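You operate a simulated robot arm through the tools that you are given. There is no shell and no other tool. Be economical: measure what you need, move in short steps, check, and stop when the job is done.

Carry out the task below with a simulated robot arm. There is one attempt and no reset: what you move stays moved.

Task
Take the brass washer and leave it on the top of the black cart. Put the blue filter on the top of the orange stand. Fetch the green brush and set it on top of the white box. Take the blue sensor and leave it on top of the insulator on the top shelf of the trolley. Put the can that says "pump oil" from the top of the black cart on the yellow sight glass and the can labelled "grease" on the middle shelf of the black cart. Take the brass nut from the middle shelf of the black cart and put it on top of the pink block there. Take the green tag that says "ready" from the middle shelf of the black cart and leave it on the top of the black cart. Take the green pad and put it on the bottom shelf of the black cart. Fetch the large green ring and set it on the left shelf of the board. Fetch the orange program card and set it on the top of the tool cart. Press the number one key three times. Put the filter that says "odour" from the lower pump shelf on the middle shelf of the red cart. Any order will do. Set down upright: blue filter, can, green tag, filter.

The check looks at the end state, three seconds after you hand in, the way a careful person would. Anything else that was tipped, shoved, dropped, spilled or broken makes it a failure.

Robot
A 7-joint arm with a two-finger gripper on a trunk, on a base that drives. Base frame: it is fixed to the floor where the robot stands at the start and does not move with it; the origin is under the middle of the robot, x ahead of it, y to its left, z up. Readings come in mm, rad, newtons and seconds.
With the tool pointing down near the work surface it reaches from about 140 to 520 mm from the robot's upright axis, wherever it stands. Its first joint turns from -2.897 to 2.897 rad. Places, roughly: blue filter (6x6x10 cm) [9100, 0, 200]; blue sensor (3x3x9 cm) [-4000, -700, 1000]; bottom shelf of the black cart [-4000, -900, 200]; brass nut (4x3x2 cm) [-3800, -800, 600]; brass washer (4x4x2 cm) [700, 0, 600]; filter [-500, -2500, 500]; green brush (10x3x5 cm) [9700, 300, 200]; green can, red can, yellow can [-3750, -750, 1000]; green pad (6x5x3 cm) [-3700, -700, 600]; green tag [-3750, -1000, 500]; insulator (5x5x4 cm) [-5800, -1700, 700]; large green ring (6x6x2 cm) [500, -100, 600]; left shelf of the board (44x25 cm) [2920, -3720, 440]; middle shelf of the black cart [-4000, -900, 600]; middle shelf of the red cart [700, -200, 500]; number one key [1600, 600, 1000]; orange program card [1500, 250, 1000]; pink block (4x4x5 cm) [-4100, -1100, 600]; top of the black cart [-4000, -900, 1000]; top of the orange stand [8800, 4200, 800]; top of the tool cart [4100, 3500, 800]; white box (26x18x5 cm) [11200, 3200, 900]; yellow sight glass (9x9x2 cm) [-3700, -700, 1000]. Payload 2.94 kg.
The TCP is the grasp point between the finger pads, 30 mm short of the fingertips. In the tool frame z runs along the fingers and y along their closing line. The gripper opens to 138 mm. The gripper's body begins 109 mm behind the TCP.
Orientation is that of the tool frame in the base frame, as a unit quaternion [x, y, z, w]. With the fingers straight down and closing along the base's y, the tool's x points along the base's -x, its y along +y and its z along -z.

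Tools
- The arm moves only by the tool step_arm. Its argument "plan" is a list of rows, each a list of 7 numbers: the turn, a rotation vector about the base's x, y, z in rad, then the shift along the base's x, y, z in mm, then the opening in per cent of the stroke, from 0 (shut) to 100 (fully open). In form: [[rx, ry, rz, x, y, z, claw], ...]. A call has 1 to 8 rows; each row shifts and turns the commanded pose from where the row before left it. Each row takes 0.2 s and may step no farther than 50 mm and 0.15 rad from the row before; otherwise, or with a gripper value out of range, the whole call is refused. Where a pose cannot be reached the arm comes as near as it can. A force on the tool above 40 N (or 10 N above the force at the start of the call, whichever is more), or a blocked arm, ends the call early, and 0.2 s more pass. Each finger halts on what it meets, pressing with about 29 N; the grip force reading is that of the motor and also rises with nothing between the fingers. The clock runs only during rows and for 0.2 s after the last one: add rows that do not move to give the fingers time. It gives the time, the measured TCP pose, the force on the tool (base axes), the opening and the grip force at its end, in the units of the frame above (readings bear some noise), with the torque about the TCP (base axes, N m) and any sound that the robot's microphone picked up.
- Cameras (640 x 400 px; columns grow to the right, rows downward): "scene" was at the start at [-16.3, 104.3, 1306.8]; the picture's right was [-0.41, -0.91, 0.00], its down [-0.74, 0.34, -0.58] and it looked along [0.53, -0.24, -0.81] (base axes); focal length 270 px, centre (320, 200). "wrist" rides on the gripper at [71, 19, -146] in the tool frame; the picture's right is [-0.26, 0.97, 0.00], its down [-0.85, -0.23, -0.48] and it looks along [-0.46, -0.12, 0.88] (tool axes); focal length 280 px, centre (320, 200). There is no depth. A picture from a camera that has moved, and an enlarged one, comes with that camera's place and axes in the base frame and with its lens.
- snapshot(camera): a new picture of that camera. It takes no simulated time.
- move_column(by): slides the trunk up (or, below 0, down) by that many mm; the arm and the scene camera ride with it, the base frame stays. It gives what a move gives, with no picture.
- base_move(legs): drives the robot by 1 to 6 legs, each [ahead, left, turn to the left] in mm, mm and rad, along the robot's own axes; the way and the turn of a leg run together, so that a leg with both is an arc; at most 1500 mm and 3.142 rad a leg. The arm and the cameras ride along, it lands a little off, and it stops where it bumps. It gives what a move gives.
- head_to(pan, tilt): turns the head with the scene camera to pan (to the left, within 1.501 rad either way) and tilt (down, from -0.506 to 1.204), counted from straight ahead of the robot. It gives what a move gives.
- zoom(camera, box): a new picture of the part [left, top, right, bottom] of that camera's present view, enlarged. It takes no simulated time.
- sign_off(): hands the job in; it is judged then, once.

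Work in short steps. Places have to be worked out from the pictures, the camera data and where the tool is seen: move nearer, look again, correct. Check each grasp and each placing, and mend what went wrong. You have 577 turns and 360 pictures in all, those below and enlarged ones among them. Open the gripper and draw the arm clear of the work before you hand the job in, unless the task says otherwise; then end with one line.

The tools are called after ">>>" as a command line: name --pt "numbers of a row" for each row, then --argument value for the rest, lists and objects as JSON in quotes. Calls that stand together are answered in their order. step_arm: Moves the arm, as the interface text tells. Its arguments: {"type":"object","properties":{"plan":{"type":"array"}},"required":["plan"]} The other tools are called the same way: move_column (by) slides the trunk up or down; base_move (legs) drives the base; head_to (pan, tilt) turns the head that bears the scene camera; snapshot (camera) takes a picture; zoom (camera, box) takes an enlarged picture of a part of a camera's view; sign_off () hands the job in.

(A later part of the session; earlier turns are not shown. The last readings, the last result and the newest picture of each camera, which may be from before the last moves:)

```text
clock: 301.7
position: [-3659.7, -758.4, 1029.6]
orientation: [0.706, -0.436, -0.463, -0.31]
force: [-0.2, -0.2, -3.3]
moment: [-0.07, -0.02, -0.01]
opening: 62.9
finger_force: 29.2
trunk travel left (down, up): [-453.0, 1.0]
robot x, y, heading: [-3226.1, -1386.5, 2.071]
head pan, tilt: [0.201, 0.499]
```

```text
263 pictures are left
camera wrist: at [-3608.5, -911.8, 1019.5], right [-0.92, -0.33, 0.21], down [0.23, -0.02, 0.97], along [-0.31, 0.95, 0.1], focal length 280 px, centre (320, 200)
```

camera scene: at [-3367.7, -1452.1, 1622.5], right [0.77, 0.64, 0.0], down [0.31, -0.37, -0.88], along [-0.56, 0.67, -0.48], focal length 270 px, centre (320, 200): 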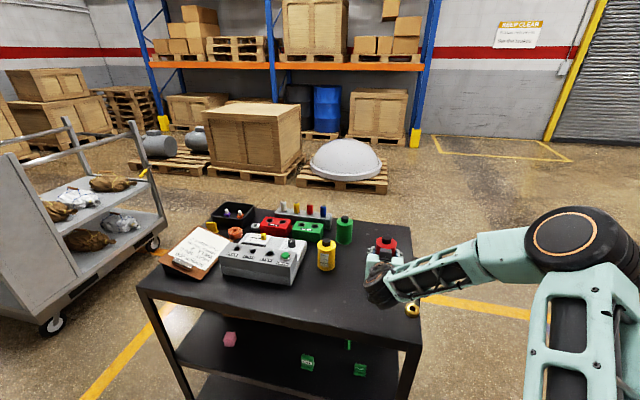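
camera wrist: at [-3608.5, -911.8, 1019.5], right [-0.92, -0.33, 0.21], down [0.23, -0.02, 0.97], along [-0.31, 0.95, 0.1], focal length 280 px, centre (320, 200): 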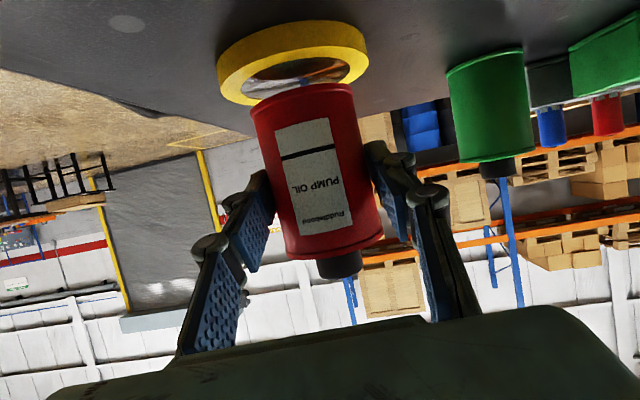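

Aligned within ~5 mm. Lower to contact.

>>> step_arm --pt "0 0 0 0 4 -3 30" --pt "0 0 0 0 0 -3 30"

>>> step_arm --pt "0 0 0 0 0 -2 30" --pt "0 0 0 0 0 -2 30"

```text
clock: 302.3
position: [-3659.8, -755.2, 1025.3]
orientation: [0.705, -0.436, -0.464, -0.312]
force: [-0.1, 0.4, -2.8]
moment: [0.0, -0.03, 0.01]
opening: 62.8
finger_force: 28.9
trunk travel left (down, up): [-453.0, 1.0]
robot x, y, heading: [-3225.3, -1392.1, 2.066]
head pan, tilt: [0.201, 0.499]
```

```text
clock: 302.9
position: [-3659.0, -753.8, 1020.7]
orientation: [0.707, -0.436, -0.463, -0.31]
force: [-0.1, 0.2, -3.6]
moment: [-0.06, 0.01, -0.03]
opening: 62.9
finger_force: 29.3
trunk travel left (down, up): [-453.0, 1.0]
robot x, y, heading: [-3226.2, -1390.3, 2.068]
head pan, tilt: [0.201, 0.499]
```

>>> step_arm --pt "0 0 0 0 0 -2 30" --pt "0 0 0 0 0 -1 30"

>>> snapshot --camera "wrist"

```text
clock: 303.5
position: [-3659.7, -755.3, 1019.5]
orientation: [0.706, -0.436, -0.463, -0.311]
force: [0.0, 0.4, -2.8]
moment: [-0.06, -0.06, 0.03]
opening: 62.9
finger_force: 29.0
trunk travel left (down, up): [-453.0, 1.0]
robot x, y, heading: [-3222.5, -1388.1, 2.068]
head pan, tilt: [0.201, 0.499]
```

```text
262 pictures are left
camera wrist: at [-3608.0, -908.1, 1008.0], right [-0.92, -0.33, 0.21], down [0.23, -0.02, 0.97], along [-0.31, 0.94, 0.1], focal length 280 px, centre (320, 200)
```

wrist: 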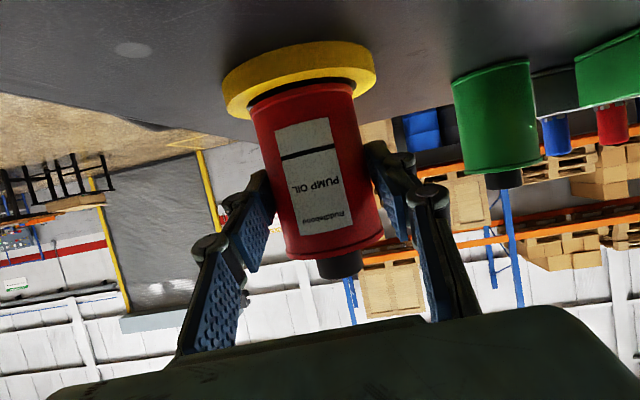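

>>> step_arm --pt "0 0 0 0 0 -2 30" --pt "0 0 0 0 0 -2 30"

>>> step_arm --pt "0 0 0 0 0 -1.5 30" --pt "0 0 0 0 0 -1.5 30"

```text
clock: 304.1
position: [-3659.2, -754.8, 1018.1]
orientation: [0.705, -0.435, -0.466, -0.312]
force: [-0.3, -1.8, 8.7]
moment: [-0.23, 0.3, 0.08]
opening: 62.8
finger_force: 29.1
trunk travel left (down, up): [-453.0, 1.0]
robot x, y, heading: [-3225.0, -1386.6, 2.068]
head pan, tilt: [0.201, 0.499]
```

```text
clock: 304.7
position: [-3659.0, -754.9, 1017.6]
orientation: [0.703, -0.435, -0.467, -0.313]
force: [-2.6, 3.5, 21.7]
moment: [-0.12, 0.75, -0.05]
opening: 63.1
finger_force: 28.4
trunk travel left (down, up): [-453.0, 1.0]
robot x, y, heading: [-3225.4, -1393.3, 2.068]
head pan, tilt: [0.201, 0.499]
```

Seated on the sight glass. Relax, open and back out along the tool axis.

>>> step_arm --pt "0 0 0 0 0 3 30" --pt "0 0 0 0 0 0 45" --pt "0 0 0 0 0 0 62" --pt "0 0 0 0 0 0 62"

>>> base_move --legs '[[-199, 14, 0]]'

>>> snapshot --camera "wrist"

>>> zoom --camera "scene" --box '[200, 170, 440, 390]'

```text
clock: 305.7
position: [-3659.6, -756.1, 1013.7]
orientation: [0.706, -0.436, -0.464, -0.311]
force: [0.8, 0.5, -0.3]
moment: [0.0, 0.02, -0.01]
opening: 85.8
finger_force: 0.1
trunk travel left (down, up): [-453.0, 1.0]
robot x, y, heading: [-3225.0, -1385.4, 2.068]
head pan, tilt: [0.201, 0.499]
```

```text
clock: 307.4
position: [-3575.4, -941.8, 1013.7]
orientation: [0.706, -0.435, -0.464, -0.31]
force: [0.6, -0.7, 0.6]
moment: [-0.01, 0.0, -0.01]
opening: 85.3
finger_force: 0.1
trunk travel left (down, up): [-453.0, 1.0]
robot x, y, heading: [-3141.3, -1574.4, 2.069]
head pan, tilt: [0.201, 0.499]
```

```text
261 pictures are left
camera wrist: at [-3523.8, -1095.2, 1003.9], right [-0.92, -0.33, 0.21], down [0.23, -0.02, 0.97], along [-0.31, 0.94, 0.1], focal length 280 px, centre (320, 200)
```

wrist: 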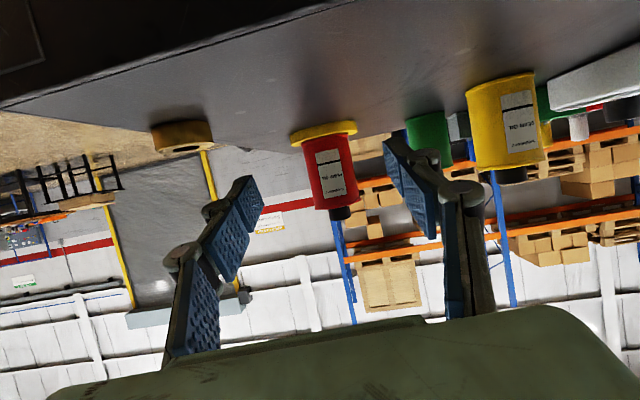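

```text
1.82 times, centred on (320, 280) of scene
camera zoom: at [-3281.7, -1639.6, 1622.6], right [0.76, 0.64, 0.0], down [0.31, -0.37, -0.88], along [-0.57, 0.67, -0.48], focal length 492 px, centre (320, 54)
```

zoom: 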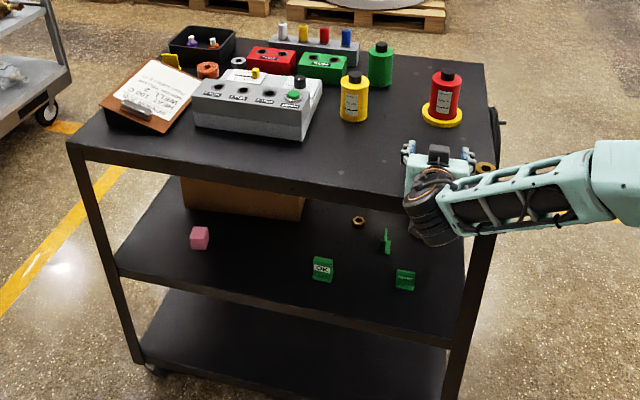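

Pump oil can stands on the sight glass. Zoom on the middle shelf items.

>>> zoom --camera "scene" --box '[260, 260, 400, 340]'

```text
4.57 times, centred on (330, 300) of scene
camera zoom: at [-3281.7, -1639.6, 1622.6], right [0.76, 0.64, 0.0], down [0.31, -0.37, -0.88], along [-0.57, 0.67, -0.48], focal length 1236 px, centre (274, -257)
```

zoom: 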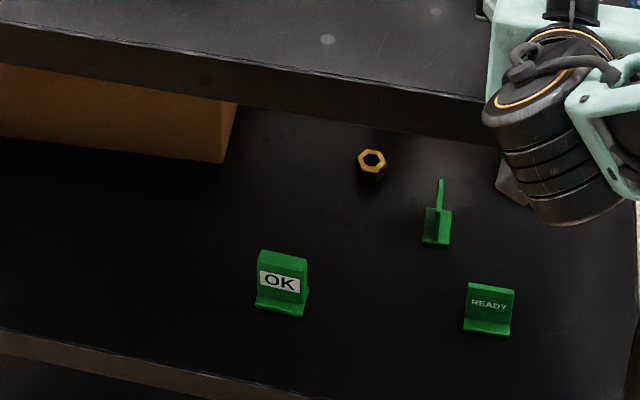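

READY tag ≈ (−3630, −915) on the middle shelf (z ≈ 555). I back out to the southwest, clear of the cart, then lower the trunk.

>>> base_move --legs '[[-122, 248, 0]]'

>>> move_column --by -390

>>> snapshot --camera "wrist"

>>> snapshot --camera "scene"

```text
clock: 310.2
position: [-3741.6, -1170.5, 1015.0]
orientation: [0.709, -0.432, -0.466, -0.308]
force: [1.3, 0.1, -0.4]
moment: [-0.05, -0.04, 0.02]
opening: 85.3
finger_force: 0.0
trunk travel left (down, up): [-453.0, 1.0]
robot x, y, heading: [-3301.3, -1796.5, 2.076]
head pan, tilt: [0.201, 0.499]
```

```text
clock: 313.9
position: [-3742.1, -1169.6, 623.4]
orientation: [0.708, -0.432, -0.465, -0.308]
force: [1.0, -0.1, -0.6]
moment: [0.02, 0.02, 0.0]
opening: 85.4
finger_force: 0.1
trunk travel left (down, up): [-63.0, 391.0]
robot x, y, heading: [-3297.5, -1798.0, 2.077]
head pan, tilt: [0.201, 0.499]
```

```text
258 pictures are left
camera wrist: at [-3688.8, -1323.2, 613.7], right [-0.92, -0.34, 0.21], down [0.23, -0.02, 0.97], along [-0.32, 0.94, 0.1], focal length 280 px, centre (320, 200)
```

wrist: 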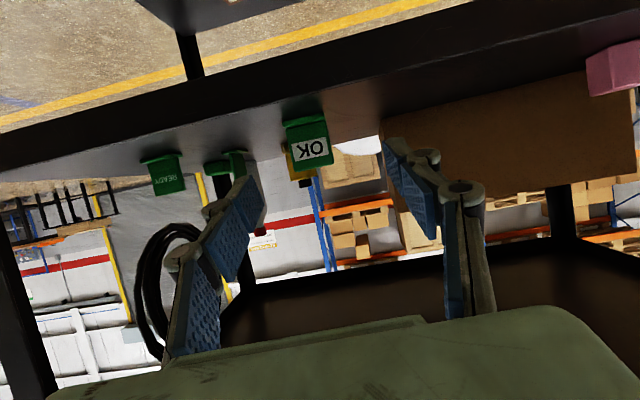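

```text
257 pictures are left
camera scene: at [-3442.1, -1865.2, 1232.6], right [0.76, 0.65, 0.0], down [0.31, -0.36, -0.88], along [-0.57, 0.67, -0.48], focal length 270 px, centre (320, 200)
```

scene: 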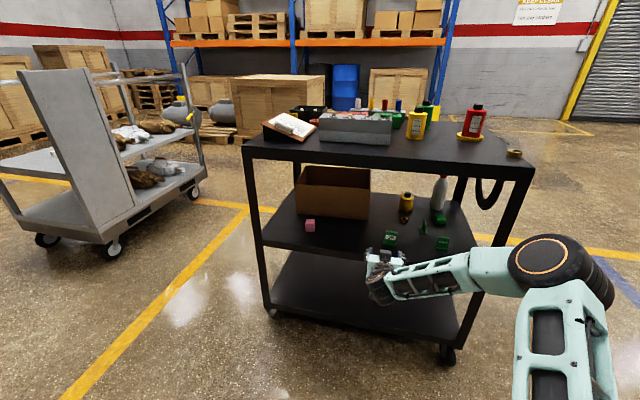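

READY base ≈ (−3629, −920, 558). Move the arm right 100 mm and lower, then the base right 108 mm.

>>> step_arm --pt "0 0 0 30 14 -13 62" --pt "0 0 0 30 14 -13 62" --pt "0 0 0 30 14 -13 62"

>>> base_move --legs '[[-7, -108, 0]]'

>>> snapshot --camera "wrist"

```text
clock: 314.7
position: [-3701.6, -1148.4, 617.6]
orientation: [0.709, -0.433, -0.464, -0.308]
force: [0.4, -0.9, 0.4]
moment: [-0.01, 0.01, -0.01]
opening: 85.5
finger_force: 0.1
out of reach, approached as far as the arm can: row 2, 3
trunk travel left (down, up): [-63.0, 391.0]
robot x, y, heading: [-3300.1, -1801.0, 2.083]
head pan, tilt: [0.201, 0.499]
```

```text
clock: 316.3
position: [-3602.2, -1100.9, 618.1]
orientation: [0.709, -0.432, -0.465, -0.308]
force: [-0.1, -0.6, 0.1]
moment: [0.02, 0.02, 0.01]
opening: 85.5
finger_force: 0.1
trunk travel left (down, up): [-63.0, 391.0]
robot x, y, heading: [-3200.0, -1750.3, 2.077]
head pan, tilt: [0.201, 0.499]
```

```text
256 pictures are left
camera wrist: at [-3550.2, -1253.8, 606.2], right [-0.92, -0.34, 0.21], down [0.23, -0.02, 0.97], along [-0.32, 0.94, 0.1], focal length 280 px, centre (320, 200)
```

wrist: 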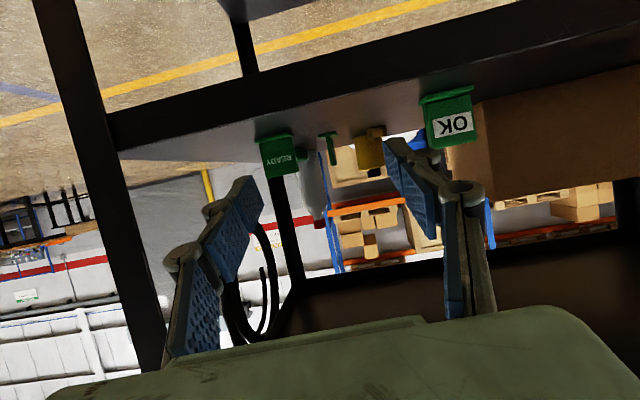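

The arm was over-extended; pull it back 120 mm while lowering, then bring the base forward.

>>> step_arm --pt "0 0 0 17 -36 -8 62" --pt "0 0 0 17 -36 -8 62" --pt "0 0 0 17 -36 -8 62" --pt "0 0 0 0 0 -10 62"

>>> base_move --legs '[[170, -70, 0]]'

>>> snapshot --camera "wrist"

```text
clock: 317.3
position: [-3562.0, -1206.6, 589.0]
orientation: [0.708, -0.435, -0.462, -0.311]
force: [0.0, -0.3, 0.3]
moment: [0.0, -0.01, 0.01]
opening: 85.7
finger_force: 0.2
out of reach, approached as far as the arm can: row 2
trunk travel left (down, up): [-63.0, 391.0]
robot x, y, heading: [-3199.3, -1751.5, 2.079]
head pan, tilt: [0.201, 0.499]
```

```text
clock: 318.9
position: [-3584.5, -1030.4, 588.1]
orientation: [0.709, -0.432, -0.463, -0.31]
force: [0.7, 0.2, -0.8]
moment: [-0.01, -0.01, -0.03]
opening: 85.7
finger_force: 0.1
trunk travel left (down, up): [-63.0, 391.0]
robot x, y, heading: [-3223.0, -1571.0, 2.087]
head pan, tilt: [0.201, 0.499]
```

```text
255 pictures are left
camera wrist: at [-3531.4, -1183.3, 577.8], right [-0.92, -0.33, 0.2], down [0.23, -0.02, 0.97], along [-0.32, 0.94, 0.1], focal length 280 px, centre (320, 200)
```

wrist: 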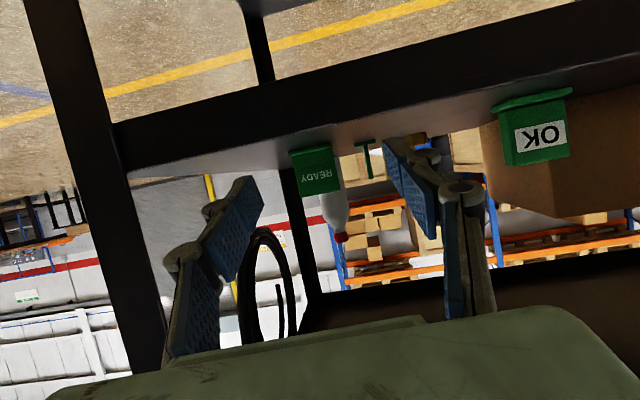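

READY is centered. Move in 75 mm with the base, then finish with the arm at z ≈ 582.

>>> base_move --legs '[[75, -11, 0]]'

>>> step_arm --pt "0 0 0 0 0 -5 55"

>>> snapshot --camera "wrist"

```text
clock: 319.9
position: [-3609.1, -959.9, 588.3]
orientation: [0.709, -0.433, -0.463, -0.31]
force: [0.3, -0.5, 0.0]
moment: [-0.02, 0.0, -0.01]
opening: 85.7
finger_force: 0.0
trunk travel left (down, up): [-63.0, 391.0]
robot x, y, heading: [-3249.8, -1503.3, 2.082]
head pan, tilt: [0.201, 0.499]
```

```text
clock: 320.3
position: [-3609.7, -959.7, 583.6]
orientation: [0.708, -0.434, -0.462, -0.311]
force: [-0.1, 0.6, -0.2]
moment: [-0.01, 0.0, -0.02]
opening: 76.1
finger_force: 0.0
trunk travel left (down, up): [-63.0, 391.0]
robot x, y, heading: [-3248.8, -1502.8, 2.08]
head pan, tilt: [0.201, 0.499]
```

```text
254 pictures are left
camera wrist: at [-3557.1, -1112.5, 572.6], right [-0.92, -0.33, 0.2], down [0.22, -0.02, 0.97], along [-0.32, 0.94, 0.1], focal length 280 px, centre (320, 200)
```

wrist: 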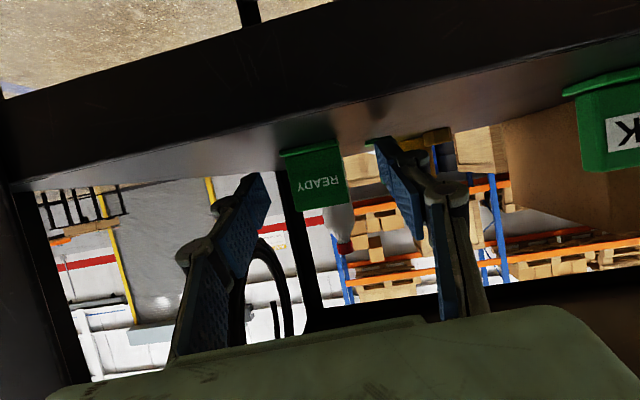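

Advance the last 38 mm and close.

>>> step_arm --pt "0 0 0 -8 17 0 55" --pt "0 0 0 -8 17 0 55" --pt "0 0 0 0 0 0 35" --pt "0 0 0 0 0 0 20" --pt "0 0 0 0 0 0 20" --pt "0 0 0 0 0 0 20"

>>> snapshot --camera "wrist"

```text
clock: 321.7
position: [-3625.0, -923.9, 581.6]
orientation: [0.708, -0.435, -0.461, -0.312]
force: [0.7, 0.6, 0.6]
moment: [0.01, 0.0, -0.01]
opening: 42.6
finger_force: 29.0
trunk travel left (down, up): [-63.0, 391.0]
robot x, y, heading: [-3247.3, -1500.4, 2.091]
head pan, tilt: [0.201, 0.499]
```

```text
253 pictures are left
camera wrist: at [-3574.1, -1078.0, 570.6], right [-0.92, -0.33, 0.2], down [0.22, -0.02, 0.97], along [-0.31, 0.95, 0.1], focal length 280 px, centre (320, 200)
```

wrist: 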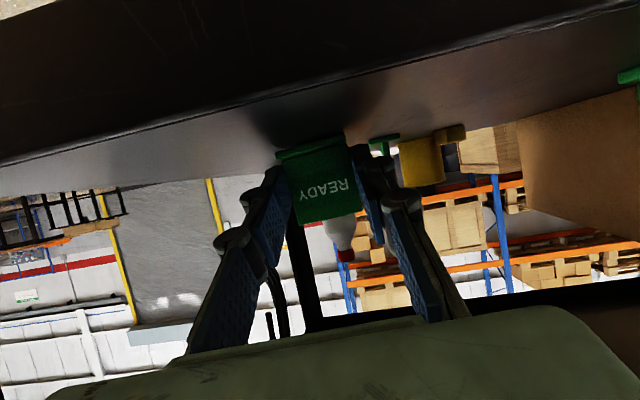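

Tag gripped (43 mm). Lift, back out, and raise the trunk to above the cart top.

>>> step_arm --pt "0 0 0 0 0 10 20" --pt "0 0 0 0 0 12 20"

>>> base_move --legs '[[-209, 18, 0]]'

>>> move_column --by 390

>>> snapshot --camera "wrist"

```text
clock: 322.3
position: [-3625.6, -925.2, 603.0]
orientation: [0.708, -0.433, -0.463, -0.31]
force: [0.1, -0.4, 0.1]
moment: [0.03, -0.01, -0.04]
opening: 42.7
finger_force: 28.7
trunk travel left (down, up): [-63.0, 391.0]
robot x, y, heading: [-3249.9, -1504.7, 2.079]
head pan, tilt: [0.201, 0.499]
```

```text
clock: 323.9
position: [-3539.6, -1116.3, 602.5]
orientation: [0.708, -0.432, -0.463, -0.31]
force: [-0.5, -0.2, 0.2]
moment: [-0.01, 0.01, -0.02]
opening: 42.5
finger_force: 29.0
trunk travel left (down, up): [-63.0, 391.0]
robot x, y, heading: [-3160.0, -1694.4, 2.083]
head pan, tilt: [0.201, 0.499]
```

```text
clock: 327.7
position: [-3540.0, -1116.6, 992.3]
orientation: [0.709, -0.432, -0.463, -0.31]
force: [0.2, -0.7, 0.6]
moment: [0.0, -0.06, -0.03]
opening: 42.6
finger_force: 29.2
trunk travel left (down, up): [-453.0, 1.0]
robot x, y, heading: [-3158.9, -1692.8, 2.087]
head pan, tilt: [0.201, 0.499]
```

```text
252 pictures are left
camera wrist: at [-3487.1, -1269.4, 982.6], right [-0.92, -0.33, 0.2], down [0.22, -0.02, 0.97], along [-0.32, 0.94, 0.1], focal length 280 px, centre (320, 200)
```

wrist: 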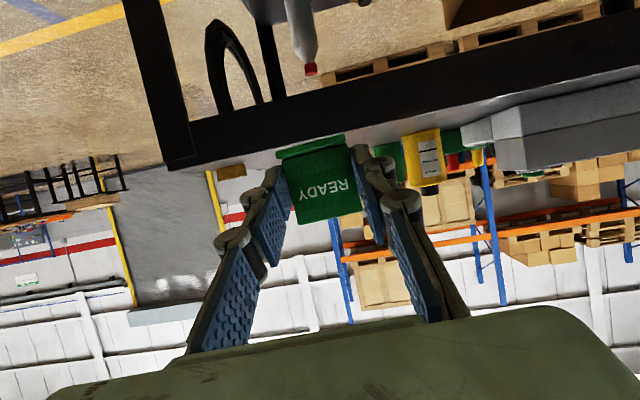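

Raise slightly, move 172 mm in over the cart top, then lower.

>>> step_arm --pt "0 0 0 0 0 12 20"

>>> base_move --legs '[[172, -15, 0]]'

>>> step_arm --pt "0 0 0 0 0 -14 20" --pt "0 0 0 0 0 -8 20"

>>> snapshot --camera "wrist"

```text
clock: 328.1
position: [-3540.0, -1115.9, 1005.5]
orientation: [0.709, -0.433, -0.462, -0.31]
force: [0.1, 0.1, 0.7]
moment: [-0.01, 0.0, 0.01]
opening: 42.2
finger_force: 28.8
trunk travel left (down, up): [-453.0, 1.0]
robot x, y, heading: [-3161.7, -1691.6, 2.085]
head pan, tilt: [0.201, 0.499]
```

```text
clock: 329.6
position: [-3613.5, -962.0, 1006.3]
orientation: [0.709, -0.432, -0.463, -0.31]
force: [-0.1, 1.0, -0.1]
moment: [0.04, -0.03, 0.01]
opening: 42.6
finger_force: 28.7
trunk travel left (down, up): [-453.0, 1.0]
robot x, y, heading: [-3231.1, -1536.7, 2.09]
head pan, tilt: [0.201, 0.499]
```

```text
clock: 330.1
position: [-3613.5, -961.2, 983.5]
orientation: [0.709, -0.432, -0.463, -0.31]
force: [1.0, -0.1, -0.6]
moment: [-0.01, -0.02, 0.0]
opening: 42.2
finger_force: 29.5
trunk travel left (down, up): [-453.0, 1.0]
robot x, y, heading: [-3231.0, -1536.6, 2.092]
head pan, tilt: [0.201, 0.499]
```

```text
251 pictures are left
camera wrist: at [-3561.7, -1115.5, 973.1], right [-0.92, -0.33, 0.2], down [0.22, -0.02, 0.97], along [-0.32, 0.94, 0.1], focal length 280 px, centre (320, 200)
```

wrist: 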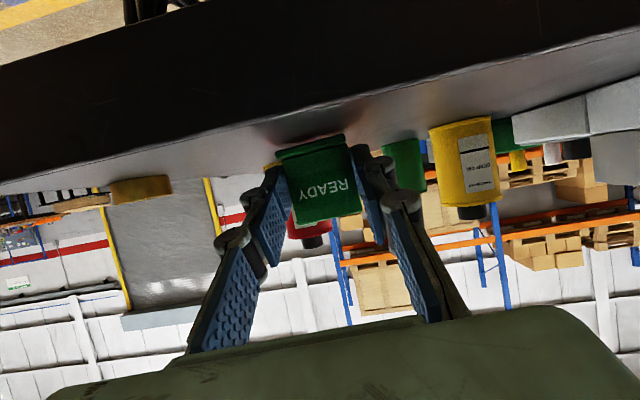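

>>> step_arm --pt "0 0 0 0 0 -3 20" --pt "0 0 0 0 0 -2 20"

>>> step_arm --pt "0 0 0 0 0 -1.5 20" --pt "0 0 0 0 0 -1.5 20"

```text
clock: 330.8
position: [-3614.8, -963.5, 980.4]
orientation: [0.709, -0.431, -0.465, -0.309]
force: [-0.4, -0.6, 3.8]
moment: [-0.05, 0.15, 0.03]
opening: 42.5
finger_force: 29.1
trunk travel left (down, up): [-453.0, 1.0]
robot x, y, heading: [-3232.5, -1538.9, 2.091]
head pan, tilt: [0.201, 0.499]
```

```text
clock: 331.4
position: [-3614.8, -963.7, 978.8]
orientation: [0.707, -0.431, -0.466, -0.311]
force: [-3.9, 0.1, 16.5]
moment: [0.07, 0.51, 0.05]
opening: 42.8
finger_force: 29.6
trunk travel left (down, up): [-453.0, 1.0]
robot x, y, heading: [-3230.6, -1535.7, 2.091]
head pan, tilt: [0.201, 0.499]
```

Seated. Relax, open, back out.

>>> step_arm --pt "0 0 0 0 0 2.5 20" --pt "0 0 0 0 0 0 35" --pt "0 0 0 0 0 0 52" --pt "0 0 0 0 0 0 52"

>>> base_move --legs '[[-190, 17, 0]]'

>>> snapshot --camera "wrist"

```text
clock: 332.4
position: [-3613.0, -962.5, 976.7]
orientation: [0.709, -0.433, -0.462, -0.311]
force: [-0.3, -0.5, -0.4]
moment: [0.01, 0.01, -0.02]
opening: 71.8
finger_force: 0.0
trunk travel left (down, up): [-453.0, 1.0]
robot x, y, heading: [-3233.1, -1533.6, 2.09]
head pan, tilt: [0.201, 0.499]
```

```text
clock: 333.9
position: [-3534.2, -1132.1, 978.4]
orientation: [0.707, -0.435, -0.462, -0.312]
force: [0.3, 0.8, 0.4]
moment: [0.01, 0.01, -0.01]
opening: 71.8
finger_force: 0.1
trunk travel left (down, up): [-453.0, 1.0]
robot x, y, heading: [-3153.9, -1704.3, 2.084]
head pan, tilt: [0.201, 0.499]
```

```text
250 pictures are left
camera wrist: at [-3482.8, -1283.9, 967.3], right [-0.92, -0.33, 0.2], down [0.22, -0.02, 0.97], along [-0.32, 0.94, 0.1], focal length 280 px, centre (320, 200)
```

wrist: 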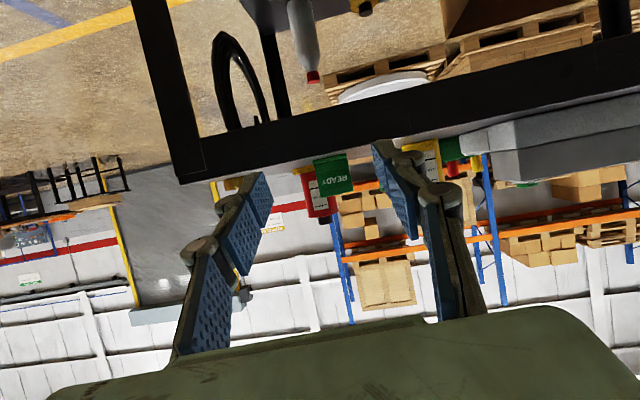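

READY tag stands on top. For deep reaches under the tray the camera must be on top, so I try flipping the wrist by π about the tool axis here in free space.

>>> step_arm --pt "-0.0545 0.1205 -0.0536 0 0 0 52" --pt "-0.0545 0.1205 -0.0536 0 0 0 52" --pt "-0.0545 0.1205 -0.0536 0 0 0 52" --pt "-0.0545 0.1205 -0.0536 0 0 0 52" --pt "-0.0545 0.1205 -0.0536 0 0 0 52" --pt "-0.0545 0.1205 -0.0536 0 0 0 52" --pt "-0.0545 0.1205 -0.0536 0 0 0 52" --pt "-0.0545 0.1205 -0.0536 0 0 0 52"

```text
clock: 335.7
position: [-3564.6, -1130.7, 1023.4]
orientation: [-0.361, 0.751, 0.553, 0.014]
force: [0.3, -0.1, 0.1]
moment: [0.0, -0.03, 0.0]
opening: 71.8
finger_force: 0.0
out of reach, approached as far as the arm can: row 4, 5, 6, 7, 8
trunk travel left (down, up): [-453.0, 1.0]
robot x, y, heading: [-3153.5, -1706.8, 2.086]
head pan, tilt: [0.201, 0.499]
```

That direction runs into limits; go back and try the other way.

>>> step_arm --pt "0.0545 -0.1205 0.0536 0 0 0 52" --pt "0.0545 -0.1205 0.0536 0 0 0 52" --pt "0.0545 -0.1205 0.0536 0 0 0 52" --pt "0.0545 -0.1205 0.0536 0 0 0 52" --pt "0.0545 -0.1205 0.0536 0 0 0 52" --pt "0.0545 -0.1205 0.0536 0 0 0 52" --pt "0.0545 -0.1205 0.0536 0 0 0 52" --pt "0.0545 -0.1205 0.0536 0 0 0 52"

>>> step_arm --pt "0.0545 -0.1205 0.0536 0 0 0 52" --pt "0.0545 -0.1205 0.0536 0 0 0 52" --pt "0.0545 -0.1205 0.0536 0 0 0 52" --pt "0.0545 -0.1205 0.0536 0 0 0 52" --pt "0.0545 -0.1205 0.0536 0 0 0 52" --pt "0.0545 -0.1205 0.0536 0 0 0 52" --pt "0.0545 -0.1205 0.0536 0 0 0 52" --pt "0.0545 -0.1205 0.0536 0 0 0 52"

```text
clock: 337.5
position: [-3567.7, -1132.6, 1021.7]
orientation: [0.708, -0.433, -0.462, -0.312]
force: [-0.1, 0.4, 0.9]
moment: [-0.01, -0.01, -0.02]
opening: 71.7
finger_force: 0.1
trunk travel left (down, up): [-453.0, 1.0]
robot x, y, heading: [-3156.9, -1708.6, 2.085]
head pan, tilt: [0.201, 0.499]
```

```text
clock: 339.3
position: [-3567.4, -1132.2, 1022.2]
orientation: [0.83, 0.016, -0.218, -0.513]
force: [0.2, 0.8, 0.7]
moment: [0.0, 0.07, -0.07]
opening: 71.7
finger_force: 0.0
trunk travel left (down, up): [-453.0, 1.0]
robot x, y, heading: [-3159.0, -1705.7, 2.082]
head pan, tilt: [0.201, 0.499]
```

This direction works. Continue to the full π.

>>> step_arm --pt "0.0545 -0.1205 0.0536 0 0 0 52" --pt "0.0545 -0.1205 0.0536 0 0 0 52" --pt "0.0545 -0.1205 0.0536 0 0 0 52" --pt "0.0545 -0.1205 0.0536 0 0 0 52" --pt "0.0545 -0.1205 0.0536 0 0 0 52" --pt "0.0545 -0.1205 0.0536 0 0 0 52" --pt "0.0545 -0.1205 0.0536 0 0 0 52" --pt "0.0545 -0.1205 0.0536 0 0 0 52"

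>>> step_arm --pt "0.0545 -0.1205 0.0536 0 0 0 52" --pt "0.0545 -0.1205 0.0536 0 0 0 52" --pt "0.0545 -0.1205 0.0536 0 0 0 52" --pt "0.0545 -0.1205 0.0536 0 0 0 52" --pt "0.0545 -0.1205 0.0536 0 0 0 52" --pt "0.0545 -0.1205 0.0536 0 0 0 52"

>>> snapshot --camera "wrist"

```text
clock: 341.1
position: [-3566.3, -1131.1, 1021.1]
orientation: [0.69, 0.461, 0.095, -0.551]
force: [-0.2, 0.0, -0.4]
moment: [-0.03, -0.03, 0.02]
opening: 72.0
finger_force: 0.1
trunk travel left (down, up): [-453.0, 1.0]
robot x, y, heading: [-3156.0, -1704.8, 2.083]
head pan, tilt: [0.201, 0.499]
```

```text
clock: 342.5
position: [-3568.0, -1131.1, 1023.7]
orientation: [0.434, 0.705, 0.315, -0.464]
force: [-0.1, 0.6, 0.5]
moment: [-0.01, 0.03, 0.02]
opening: 72.1
finger_force: 0.1
trunk travel left (down, up): [-453.0, 1.0]
robot x, y, heading: [-3160.0, -1707.7, 2.089]
head pan, tilt: [0.201, 0.499]
```

```text
249 pictures are left
camera wrist: at [-3509.0, -1222.6, 1143.9], right [0.92, 0.33, -0.2], down [0.14, -0.77, -0.62], along [-0.36, 0.54, -0.76], focal length 280 px, centre (320, 200)
```

wrist: 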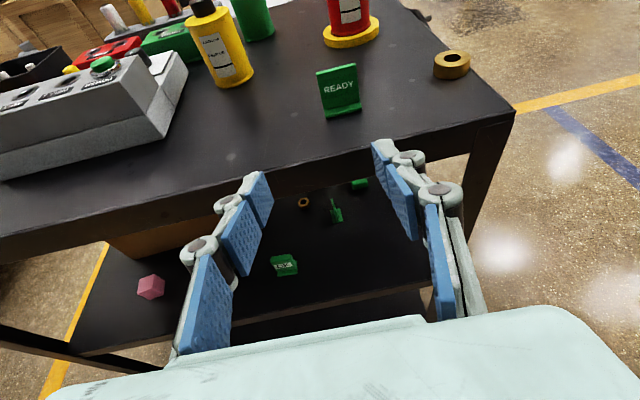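

Flip succeeded: camera is now on top. I lower the trunk outside the cart, turn the base 0.24 left, and move to an entry point for the nut between the tags.

>>> move_column --by -400

>>> base_move --legs '[[0, 0, 0.24], [60, -140, 0]]'

>>> snapshot --camera "wrist"

```text
clock: 346.3
position: [-3568.6, -1130.0, 622.9]
orientation: [0.436, 0.704, 0.315, -0.464]
force: [0.2, 0.1, -0.3]
moment: [0.0, -0.02, -0.02]
opening: 71.6
finger_force: 0.0
trunk travel left (down, up): [-53.0, 401.0]
robot x, y, heading: [-3158.4, -1701.7, 2.082]
head pan, tilt: [0.201, 0.499]
```

```text
clock: 349.0
position: [-3628.4, -1104.9, 622.3]
orientation: [0.348, 0.751, 0.256, -0.499]
force: [0.3, 0.0, -0.5]
moment: [-0.03, -0.02, -0.02]
opening: 71.5
finger_force: 0.0
trunk travel left (down, up): [-53.0, 401.0]
robot x, y, heading: [-3093.2, -1569.0, 2.323]
head pan, tilt: [0.201, 0.499]
```

```text
248 pictures are left
camera wrist: at [-3549.3, -1180.2, 743.7], right [0.82, 0.53, -0.21], down [0.31, -0.72, -0.62], along [-0.48, 0.44, -0.76], focal length 280 px, centre (320, 200)
```

wrist: 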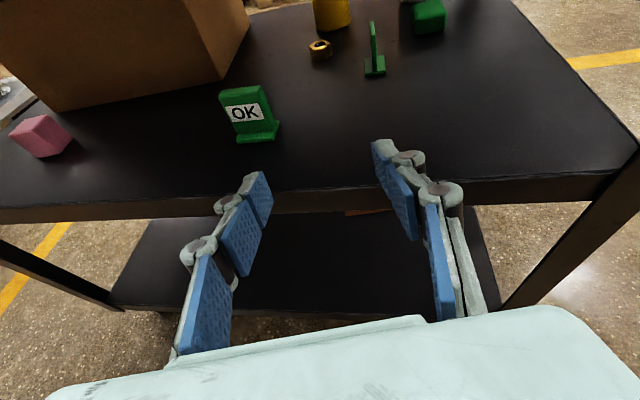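

Clear view: nut ≈ (−3813, −841), OK tag ≈ (−3791, −1021), edge-on tag ≈ (−3719, −858), pink block ≈ (−4130, −1153). I raise the hand angle a little for clearance over the OK tag, narrow the fingers, and move in.

>>> step_arm --pt "-0.0985 -0.0769 0 0 0 -8 38" --pt "-0.0985 -0.0769 0 0 0 -8 38"

>>> base_move --legs '[[190, -35, 0]]'

>>> snapshot --camera "wrist"

```text
clock: 349.6
position: [-3627.4, -1106.4, 605.5]
orientation: [0.376, 0.809, 0.207, -0.402]
force: [1.0, -0.5, -0.1]
moment: [0.0, 0.03, -0.02]
opening: 52.2
finger_force: 0.0
trunk travel left (down, up): [-53.0, 401.0]
robot x, y, heading: [-3092.5, -1566.8, 2.326]
head pan, tilt: [0.201, 0.499]
```

```text
clock: 351.2
position: [-3734.5, -946.4, 606.8]
orientation: [0.373, 0.81, 0.207, -0.403]
force: [0.3, -0.1, -0.3]
moment: [-0.03, 0.0, -0.01]
opening: 52.1
finger_force: 0.0
trunk travel left (down, up): [-53.0, 401.0]
robot x, y, heading: [-3196.9, -1406.3, 2.33]
head pan, tilt: [0.201, 0.499]
```

```text
247 pictures are left
camera wrist: at [-3675.4, -995.5, 750.7], right [0.85, 0.5, -0.18], down [0.4, -0.82, -0.41], along [-0.35, 0.28, -0.89], focal length 280 px, centre (320, 200)
```

wrist: 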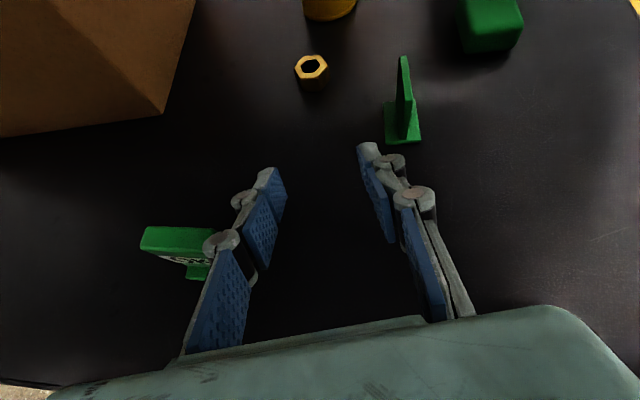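

Nut lines up. Advance 90 mm at this height, then check.

>>> base_move --legs '[[89, -10, 0]]'

>>> snapshot --camera "wrist"

```text
clock: 352.3
position: [-3788.4, -877.1, 605.9]
orientation: [0.372, 0.81, 0.206, -0.403]
force: [-0.2, 0.1, 0.4]
moment: [0.0, -0.02, 0.0]
opening: 52.7
finger_force: 0.0
trunk travel left (down, up): [-53.0, 401.0]
robot x, y, heading: [-3248.0, -1336.5, 2.329]
head pan, tilt: [0.201, 0.499]
```

```text
246 pictures are left
camera wrist: at [-3729.1, -925.2, 750.8], right [0.85, 0.5, -0.18], down [0.4, -0.82, -0.41], along [-0.35, 0.28, -0.89], focal length 280 px, centre (320, 200)
```

wrist: 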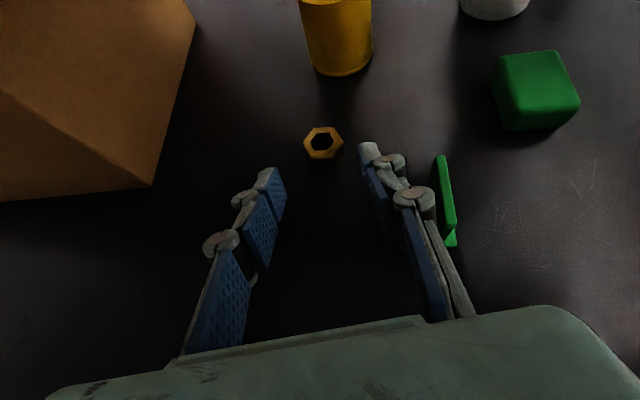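

Good. Final 50 mm approach while lowering to 588, then close.

>>> step_arm --pt "0 0 0 -14 21 -6 38" --pt "0 0 0 -14 21 -6 38" --pt "0 0 0 0 0 -5 38"

>>> snapshot --camera "wrist"

```text
clock: 353.1
position: [-3815.1, -846.2, 598.2]
orientation: [0.367, 0.81, 0.207, -0.408]
force: [0.0, -0.1, 0.1]
moment: [0.01, 0.0, 0.0]
opening: 52.2
finger_force: 0.0
trunk travel left (down, up): [-53.0, 401.0]
robot x, y, heading: [-3249.9, -1333.8, 2.332]
head pan, tilt: [0.201, 0.499]
```

```text
245 pictures are left
camera wrist: at [-3755.2, -894.7, 741.6], right [0.84, 0.51, -0.18], down [0.4, -0.81, -0.42], along [-0.36, 0.28, -0.89], focal length 280 px, centre (320, 200)
```

wrist: 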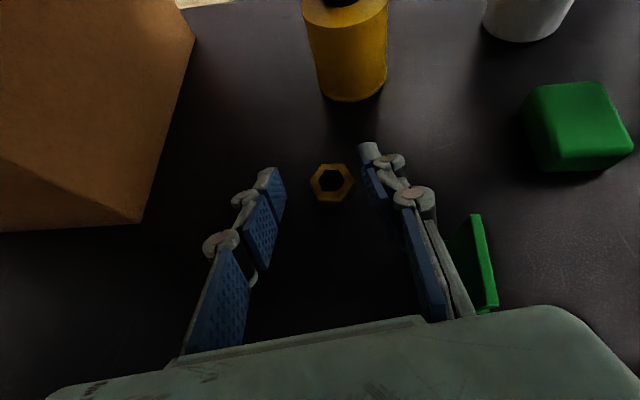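

Lower 10 mm with the trunk, shift 5 mm right, and close.

>>> move_column --by -10

>>> step_arm --pt "0 0 0 0 0 0 30" --pt "0 0 0 0 0 0 10" --pt "0 0 0 0 0 0 10" --pt "0 0 0 0 0 0 10"

>>> snapshot --camera "wrist"

```text
clock: 353.7
position: [-3814.4, -837.5, 584.5]
orientation: [0.371, 0.81, 0.208, -0.404]
force: [-0.5, 0.1, 0.3]
moment: [-0.01, 0.02, 0.01]
opening: 52.5
finger_force: 0.0
trunk travel left (down, up): [-43.0, 411.0]
robot x, y, heading: [-3252.4, -1335.3, 2.326]
head pan, tilt: [0.201, 0.499]
```

```text
clock: 354.7
position: [-3813.2, -837.9, 584.3]
orientation: [0.37, 0.81, 0.208, -0.405]
force: [-0.9, -0.5, 4.5]
moment: [0.07, 0.02, 0.05]
opening: 32.3
finger_force: 28.4
trunk travel left (down, up): [-43.0, 411.0]
robot x, y, heading: [-3246.7, -1334.1, 2.33]
head pan, tilt: [0.201, 0.499]
```

```text
244 pictures are left
camera wrist: at [-3754.9, -886.7, 727.2], right [0.85, 0.5, -0.18], down [0.4, -0.82, -0.42], along [-0.35, 0.28, -0.89], focal length 280 px, centre (320, 200)
```

wrist: 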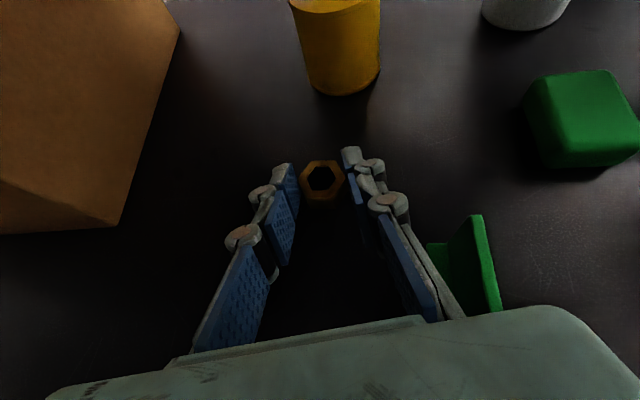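

Nut gripped (32 mm). Lift 75 mm with the trunk, back off 100 mm, then slide west along the cart toward the pink block.

>>> move_column --by 75

>>> base_move --legs '[[-120, 0, 0], [0, 445, 0]]'

>>> snapshot --camera "wrist"

```text
clock: 355.1
position: [-3806.3, -842.8, 576.9]
orientation: [0.372, 0.813, 0.208, -0.397]
force: [9.8, -4.1, 26.9]
moment: [-0.05, 0.35, 0.06]
opening: 29.1
finger_force: 28.8
trunk travel left (down, up): [-54.0, 400.0]
robot x, y, heading: [-3248.3, -1335.0, 2.33]
head pan, tilt: [0.201, 0.499]
stopped: the force on the tool passed its limit at 62 N (the readings are from after the stop); the commanded pose is now the measured one
```

```text
clock: 360.4
position: [-4053.9, -1229.5, 577.4]
orientation: [0.376, 0.81, 0.209, -0.398]
force: [3.5, 4.4, 21.7]
moment: [0.21, 0.45, -0.14]
opening: 29.3
finger_force: 28.9
trunk travel left (down, up): [-54.0, 400.0]
robot x, y, heading: [-3497.0, -1728.2, 2.329]
head pan, tilt: [0.201, 0.499]
```

```text
243 pictures are left
camera wrist: at [-3997.2, -1279.5, 722.9], right [0.85, 0.49, -0.17], down [0.39, -0.82, -0.41], along [-0.34, 0.28, -0.9], focal length 280 px, centre (320, 200)
```

wrist: 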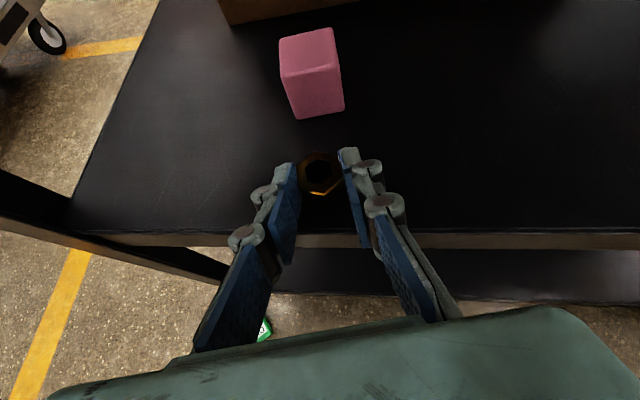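

The trunk move tripped on force and the later base move ran anyway at low height — I must see what happened to the OK tag.

>>> zoom --camera "wrist" --box '[180, 250, 340, 350]'

>>> snapshot --camera "scene"

```text
4.00 times, centred on (260, 300) of wrist
camera zoom: at [-3997.2, -1279.5, 722.9], right [0.85, 0.49, -0.17], down [0.39, -0.82, -0.41], along [-0.34, 0.28, -0.9], focal length 1122 px, centre (560, -200)
```

zoom: 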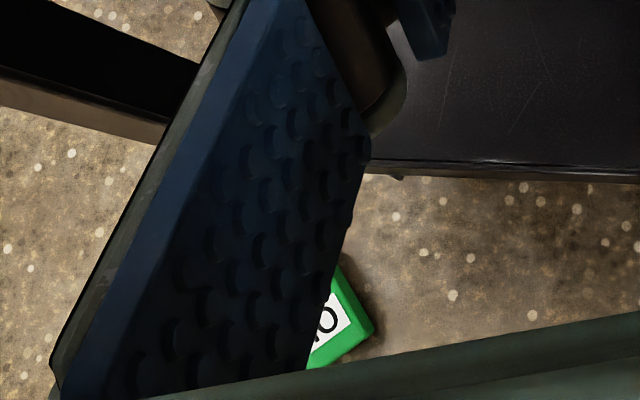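

```text
241 pictures are left
camera scene: at [-3616.6, -1829.7, 1223.2], right [0.58, 0.81, 0.0], down [0.39, -0.28, -0.88], along [-0.72, 0.51, -0.48], focal length 270 px, centre (320, 200)
```

scene: 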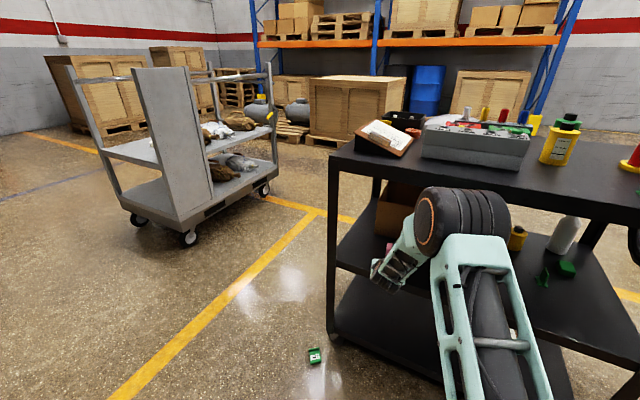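

The OK tag was swept to the floor; I will restore it afterwards. First relieve the downward pressure by lifting the arm gently.

>>> step_arm --pt "0 0 0 6 -8 10 10" --pt "0 0 0 6 -8 15 10" --pt "0 0 0 6 -8 15 10"

>>> snapshot --camera "wrist"

```text
clock: 361.2
position: [-4039.2, -1254.5, 616.5]
orientation: [0.375, 0.812, 0.208, -0.396]
force: [-0.3, -0.1, -0.7]
moment: [0.0, -0.01, -0.01]
opening: 29.2
finger_force: 29.5
trunk travel left (down, up): [-54.0, 400.0]
robot x, y, heading: [-3499.0, -1728.4, 2.324]
head pan, tilt: [0.201, 0.499]
```

```text
240 pictures are left
camera wrist: at [-3981.2, -1303.2, 761.3], right [0.85, 0.49, -0.17], down [0.4, -0.82, -0.4], along [-0.34, 0.28, -0.9], focal length 280 px, centre (320, 200)
```

wrist: 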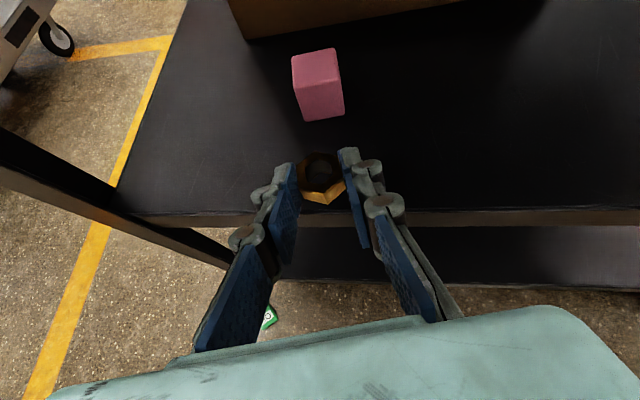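

>>> zoom --camera "wrist" --box '[270, 130, 370, 220]'

```text
4.44 times, centred on (320, 175) of wrist
camera zoom: at [-3981.2, -1303.2, 761.3], right [0.85, 0.49, -0.17], down [0.4, -0.82, -0.4], along [-0.34, 0.28, -0.9], focal length 1246 px, centre (320, 311)
```

zoom: 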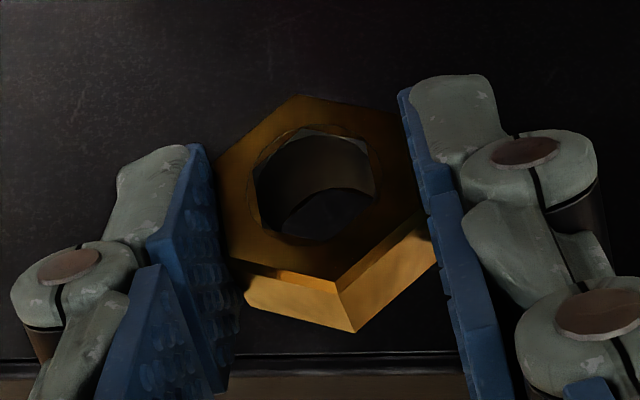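

The nut is still held flat. Block top centre ≈ (−4098, −1159), z ≈ 608. Raise, then drive in ~95 mm.

>>> step_arm --pt "0 0 0 0 0 20 10" --pt "0 0 0 0 0 20 10"

>>> base_move --legs '[[95, -18, 0]]'

>>> snapshot --camera "wrist"

```text
clock: 361.9
position: [-4037.1, -1257.0, 656.8]
orientation: [0.376, 0.811, 0.209, -0.396]
force: [0.4, 0.1, -1.2]
moment: [0.03, 0.01, -0.02]
opening: 29.2
finger_force: 29.3
trunk travel left (down, up): [-54.0, 400.0]
robot x, y, heading: [-3495.1, -1729.1, 2.324]
head pan, tilt: [0.201, 0.499]
```

```text
clock: 363.0
position: [-4087.9, -1174.5, 656.7]
orientation: [0.375, 0.812, 0.209, -0.396]
force: [-0.1, -0.6, -1.1]
moment: [0.01, 0.0, -0.05]
opening: 29.0
finger_force: 28.6
trunk travel left (down, up): [-54.0, 400.0]
robot x, y, heading: [-3547.2, -1649.8, 2.328]
head pan, tilt: [0.201, 0.499]
```

```text
238 pictures are left
camera wrist: at [-4030.8, -1223.4, 802.4], right [0.85, 0.49, -0.17], down [0.4, -0.83, -0.4], along [-0.34, 0.28, -0.9], focal length 280 px, centre (320, 200)
```

wrist: 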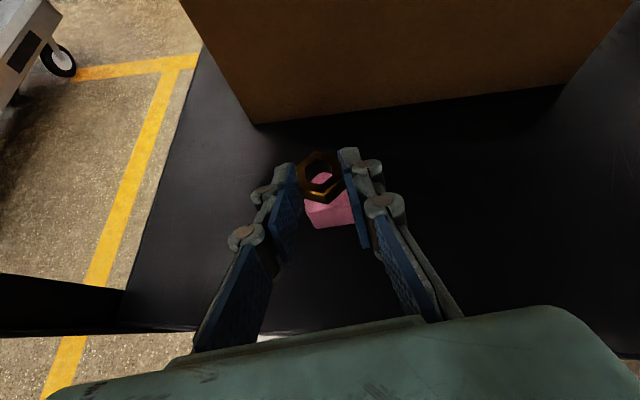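

>>> zoom --camera "wrist" --box '[280, 140, 380, 240]'

```text
4.00 times, centred on (330, 190) of wrist
camera zoom: at [-4030.8, -1223.4, 802.4], right [0.85, 0.49, -0.17], down [0.4, -0.83, -0.4], along [-0.34, 0.28, -0.9], focal length 1122 px, centre (280, 240)
```

zoom: 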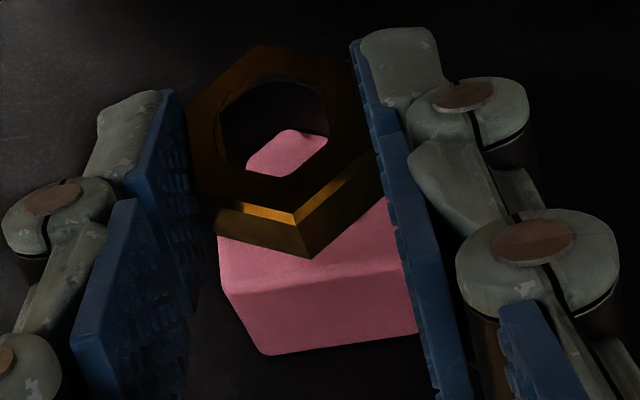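

Nut needs ~10 mm more forward. Shift and lower to just above.

>>> step_arm --pt "0 0 0 -6 8 0 10" --pt "0 0 0 0 0 -10 10" --pt "0 0 0 0 0 -8 10"

>>> zoom --camera "wrist" --box '[280, 140, 380, 240]'

```text
clock: 363.8
position: [-4095.2, -1167.4, 638.9]
orientation: [0.376, 0.811, 0.209, -0.397]
force: [-0.3, 0.6, -0.7]
moment: [-0.05, 0.01, 0.01]
opening: 29.2
finger_force: 29.3
trunk travel left (down, up): [-54.0, 400.0]
robot x, y, heading: [-3546.0, -1646.9, 2.322]
head pan, tilt: [0.201, 0.499]
```

```text
4.00 times, centred on (330, 190) of wrist
camera zoom: at [-4038.0, -1215.2, 784.7], right [0.85, 0.49, -0.17], down [0.4, -0.83, -0.4], along [-0.34, 0.28, -0.9], focal length 1122 px, centre (280, 240)
```

zoom: 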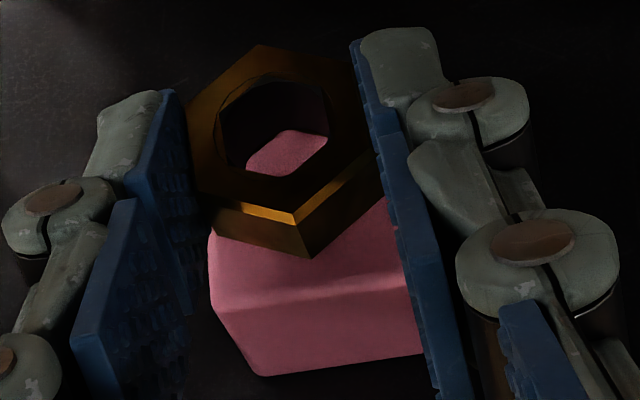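

Geometry check: block top centre ≈ (−4100, −1152), nut ≈ (−4102, −1154). Lower to contact.

>>> step_arm --pt "0 0 0 0 0 -3 10" --pt "0 0 0 0 0 -2 10"

>>> step_arm --pt "0 0 0 0 0 -2 10" --pt "0 0 0 0 0 -2 10"

```text
clock: 364.4
position: [-4094.0, -1165.7, 632.4]
orientation: [0.375, 0.812, 0.208, -0.396]
force: [-0.1, 0.6, -1.3]
moment: [-0.01, 0.0, -0.01]
opening: 29.3
finger_force: 29.0
trunk travel left (down, up): [-54.0, 400.0]
robot x, y, heading: [-3549.2, -1648.4, 2.322]
head pan, tilt: [0.201, 0.499]
```

```text
clock: 365.0
position: [-4094.2, -1168.8, 629.2]
orientation: [0.376, 0.811, 0.209, -0.397]
force: [-0.7, -0.3, -1.1]
moment: [0.0, 0.0, 0.0]
opening: 29.3
finger_force: 29.2
trunk travel left (down, up): [-54.0, 400.0]
robot x, y, heading: [-3553.0, -1645.3, 2.321]
head pan, tilt: [0.201, 0.499]
```

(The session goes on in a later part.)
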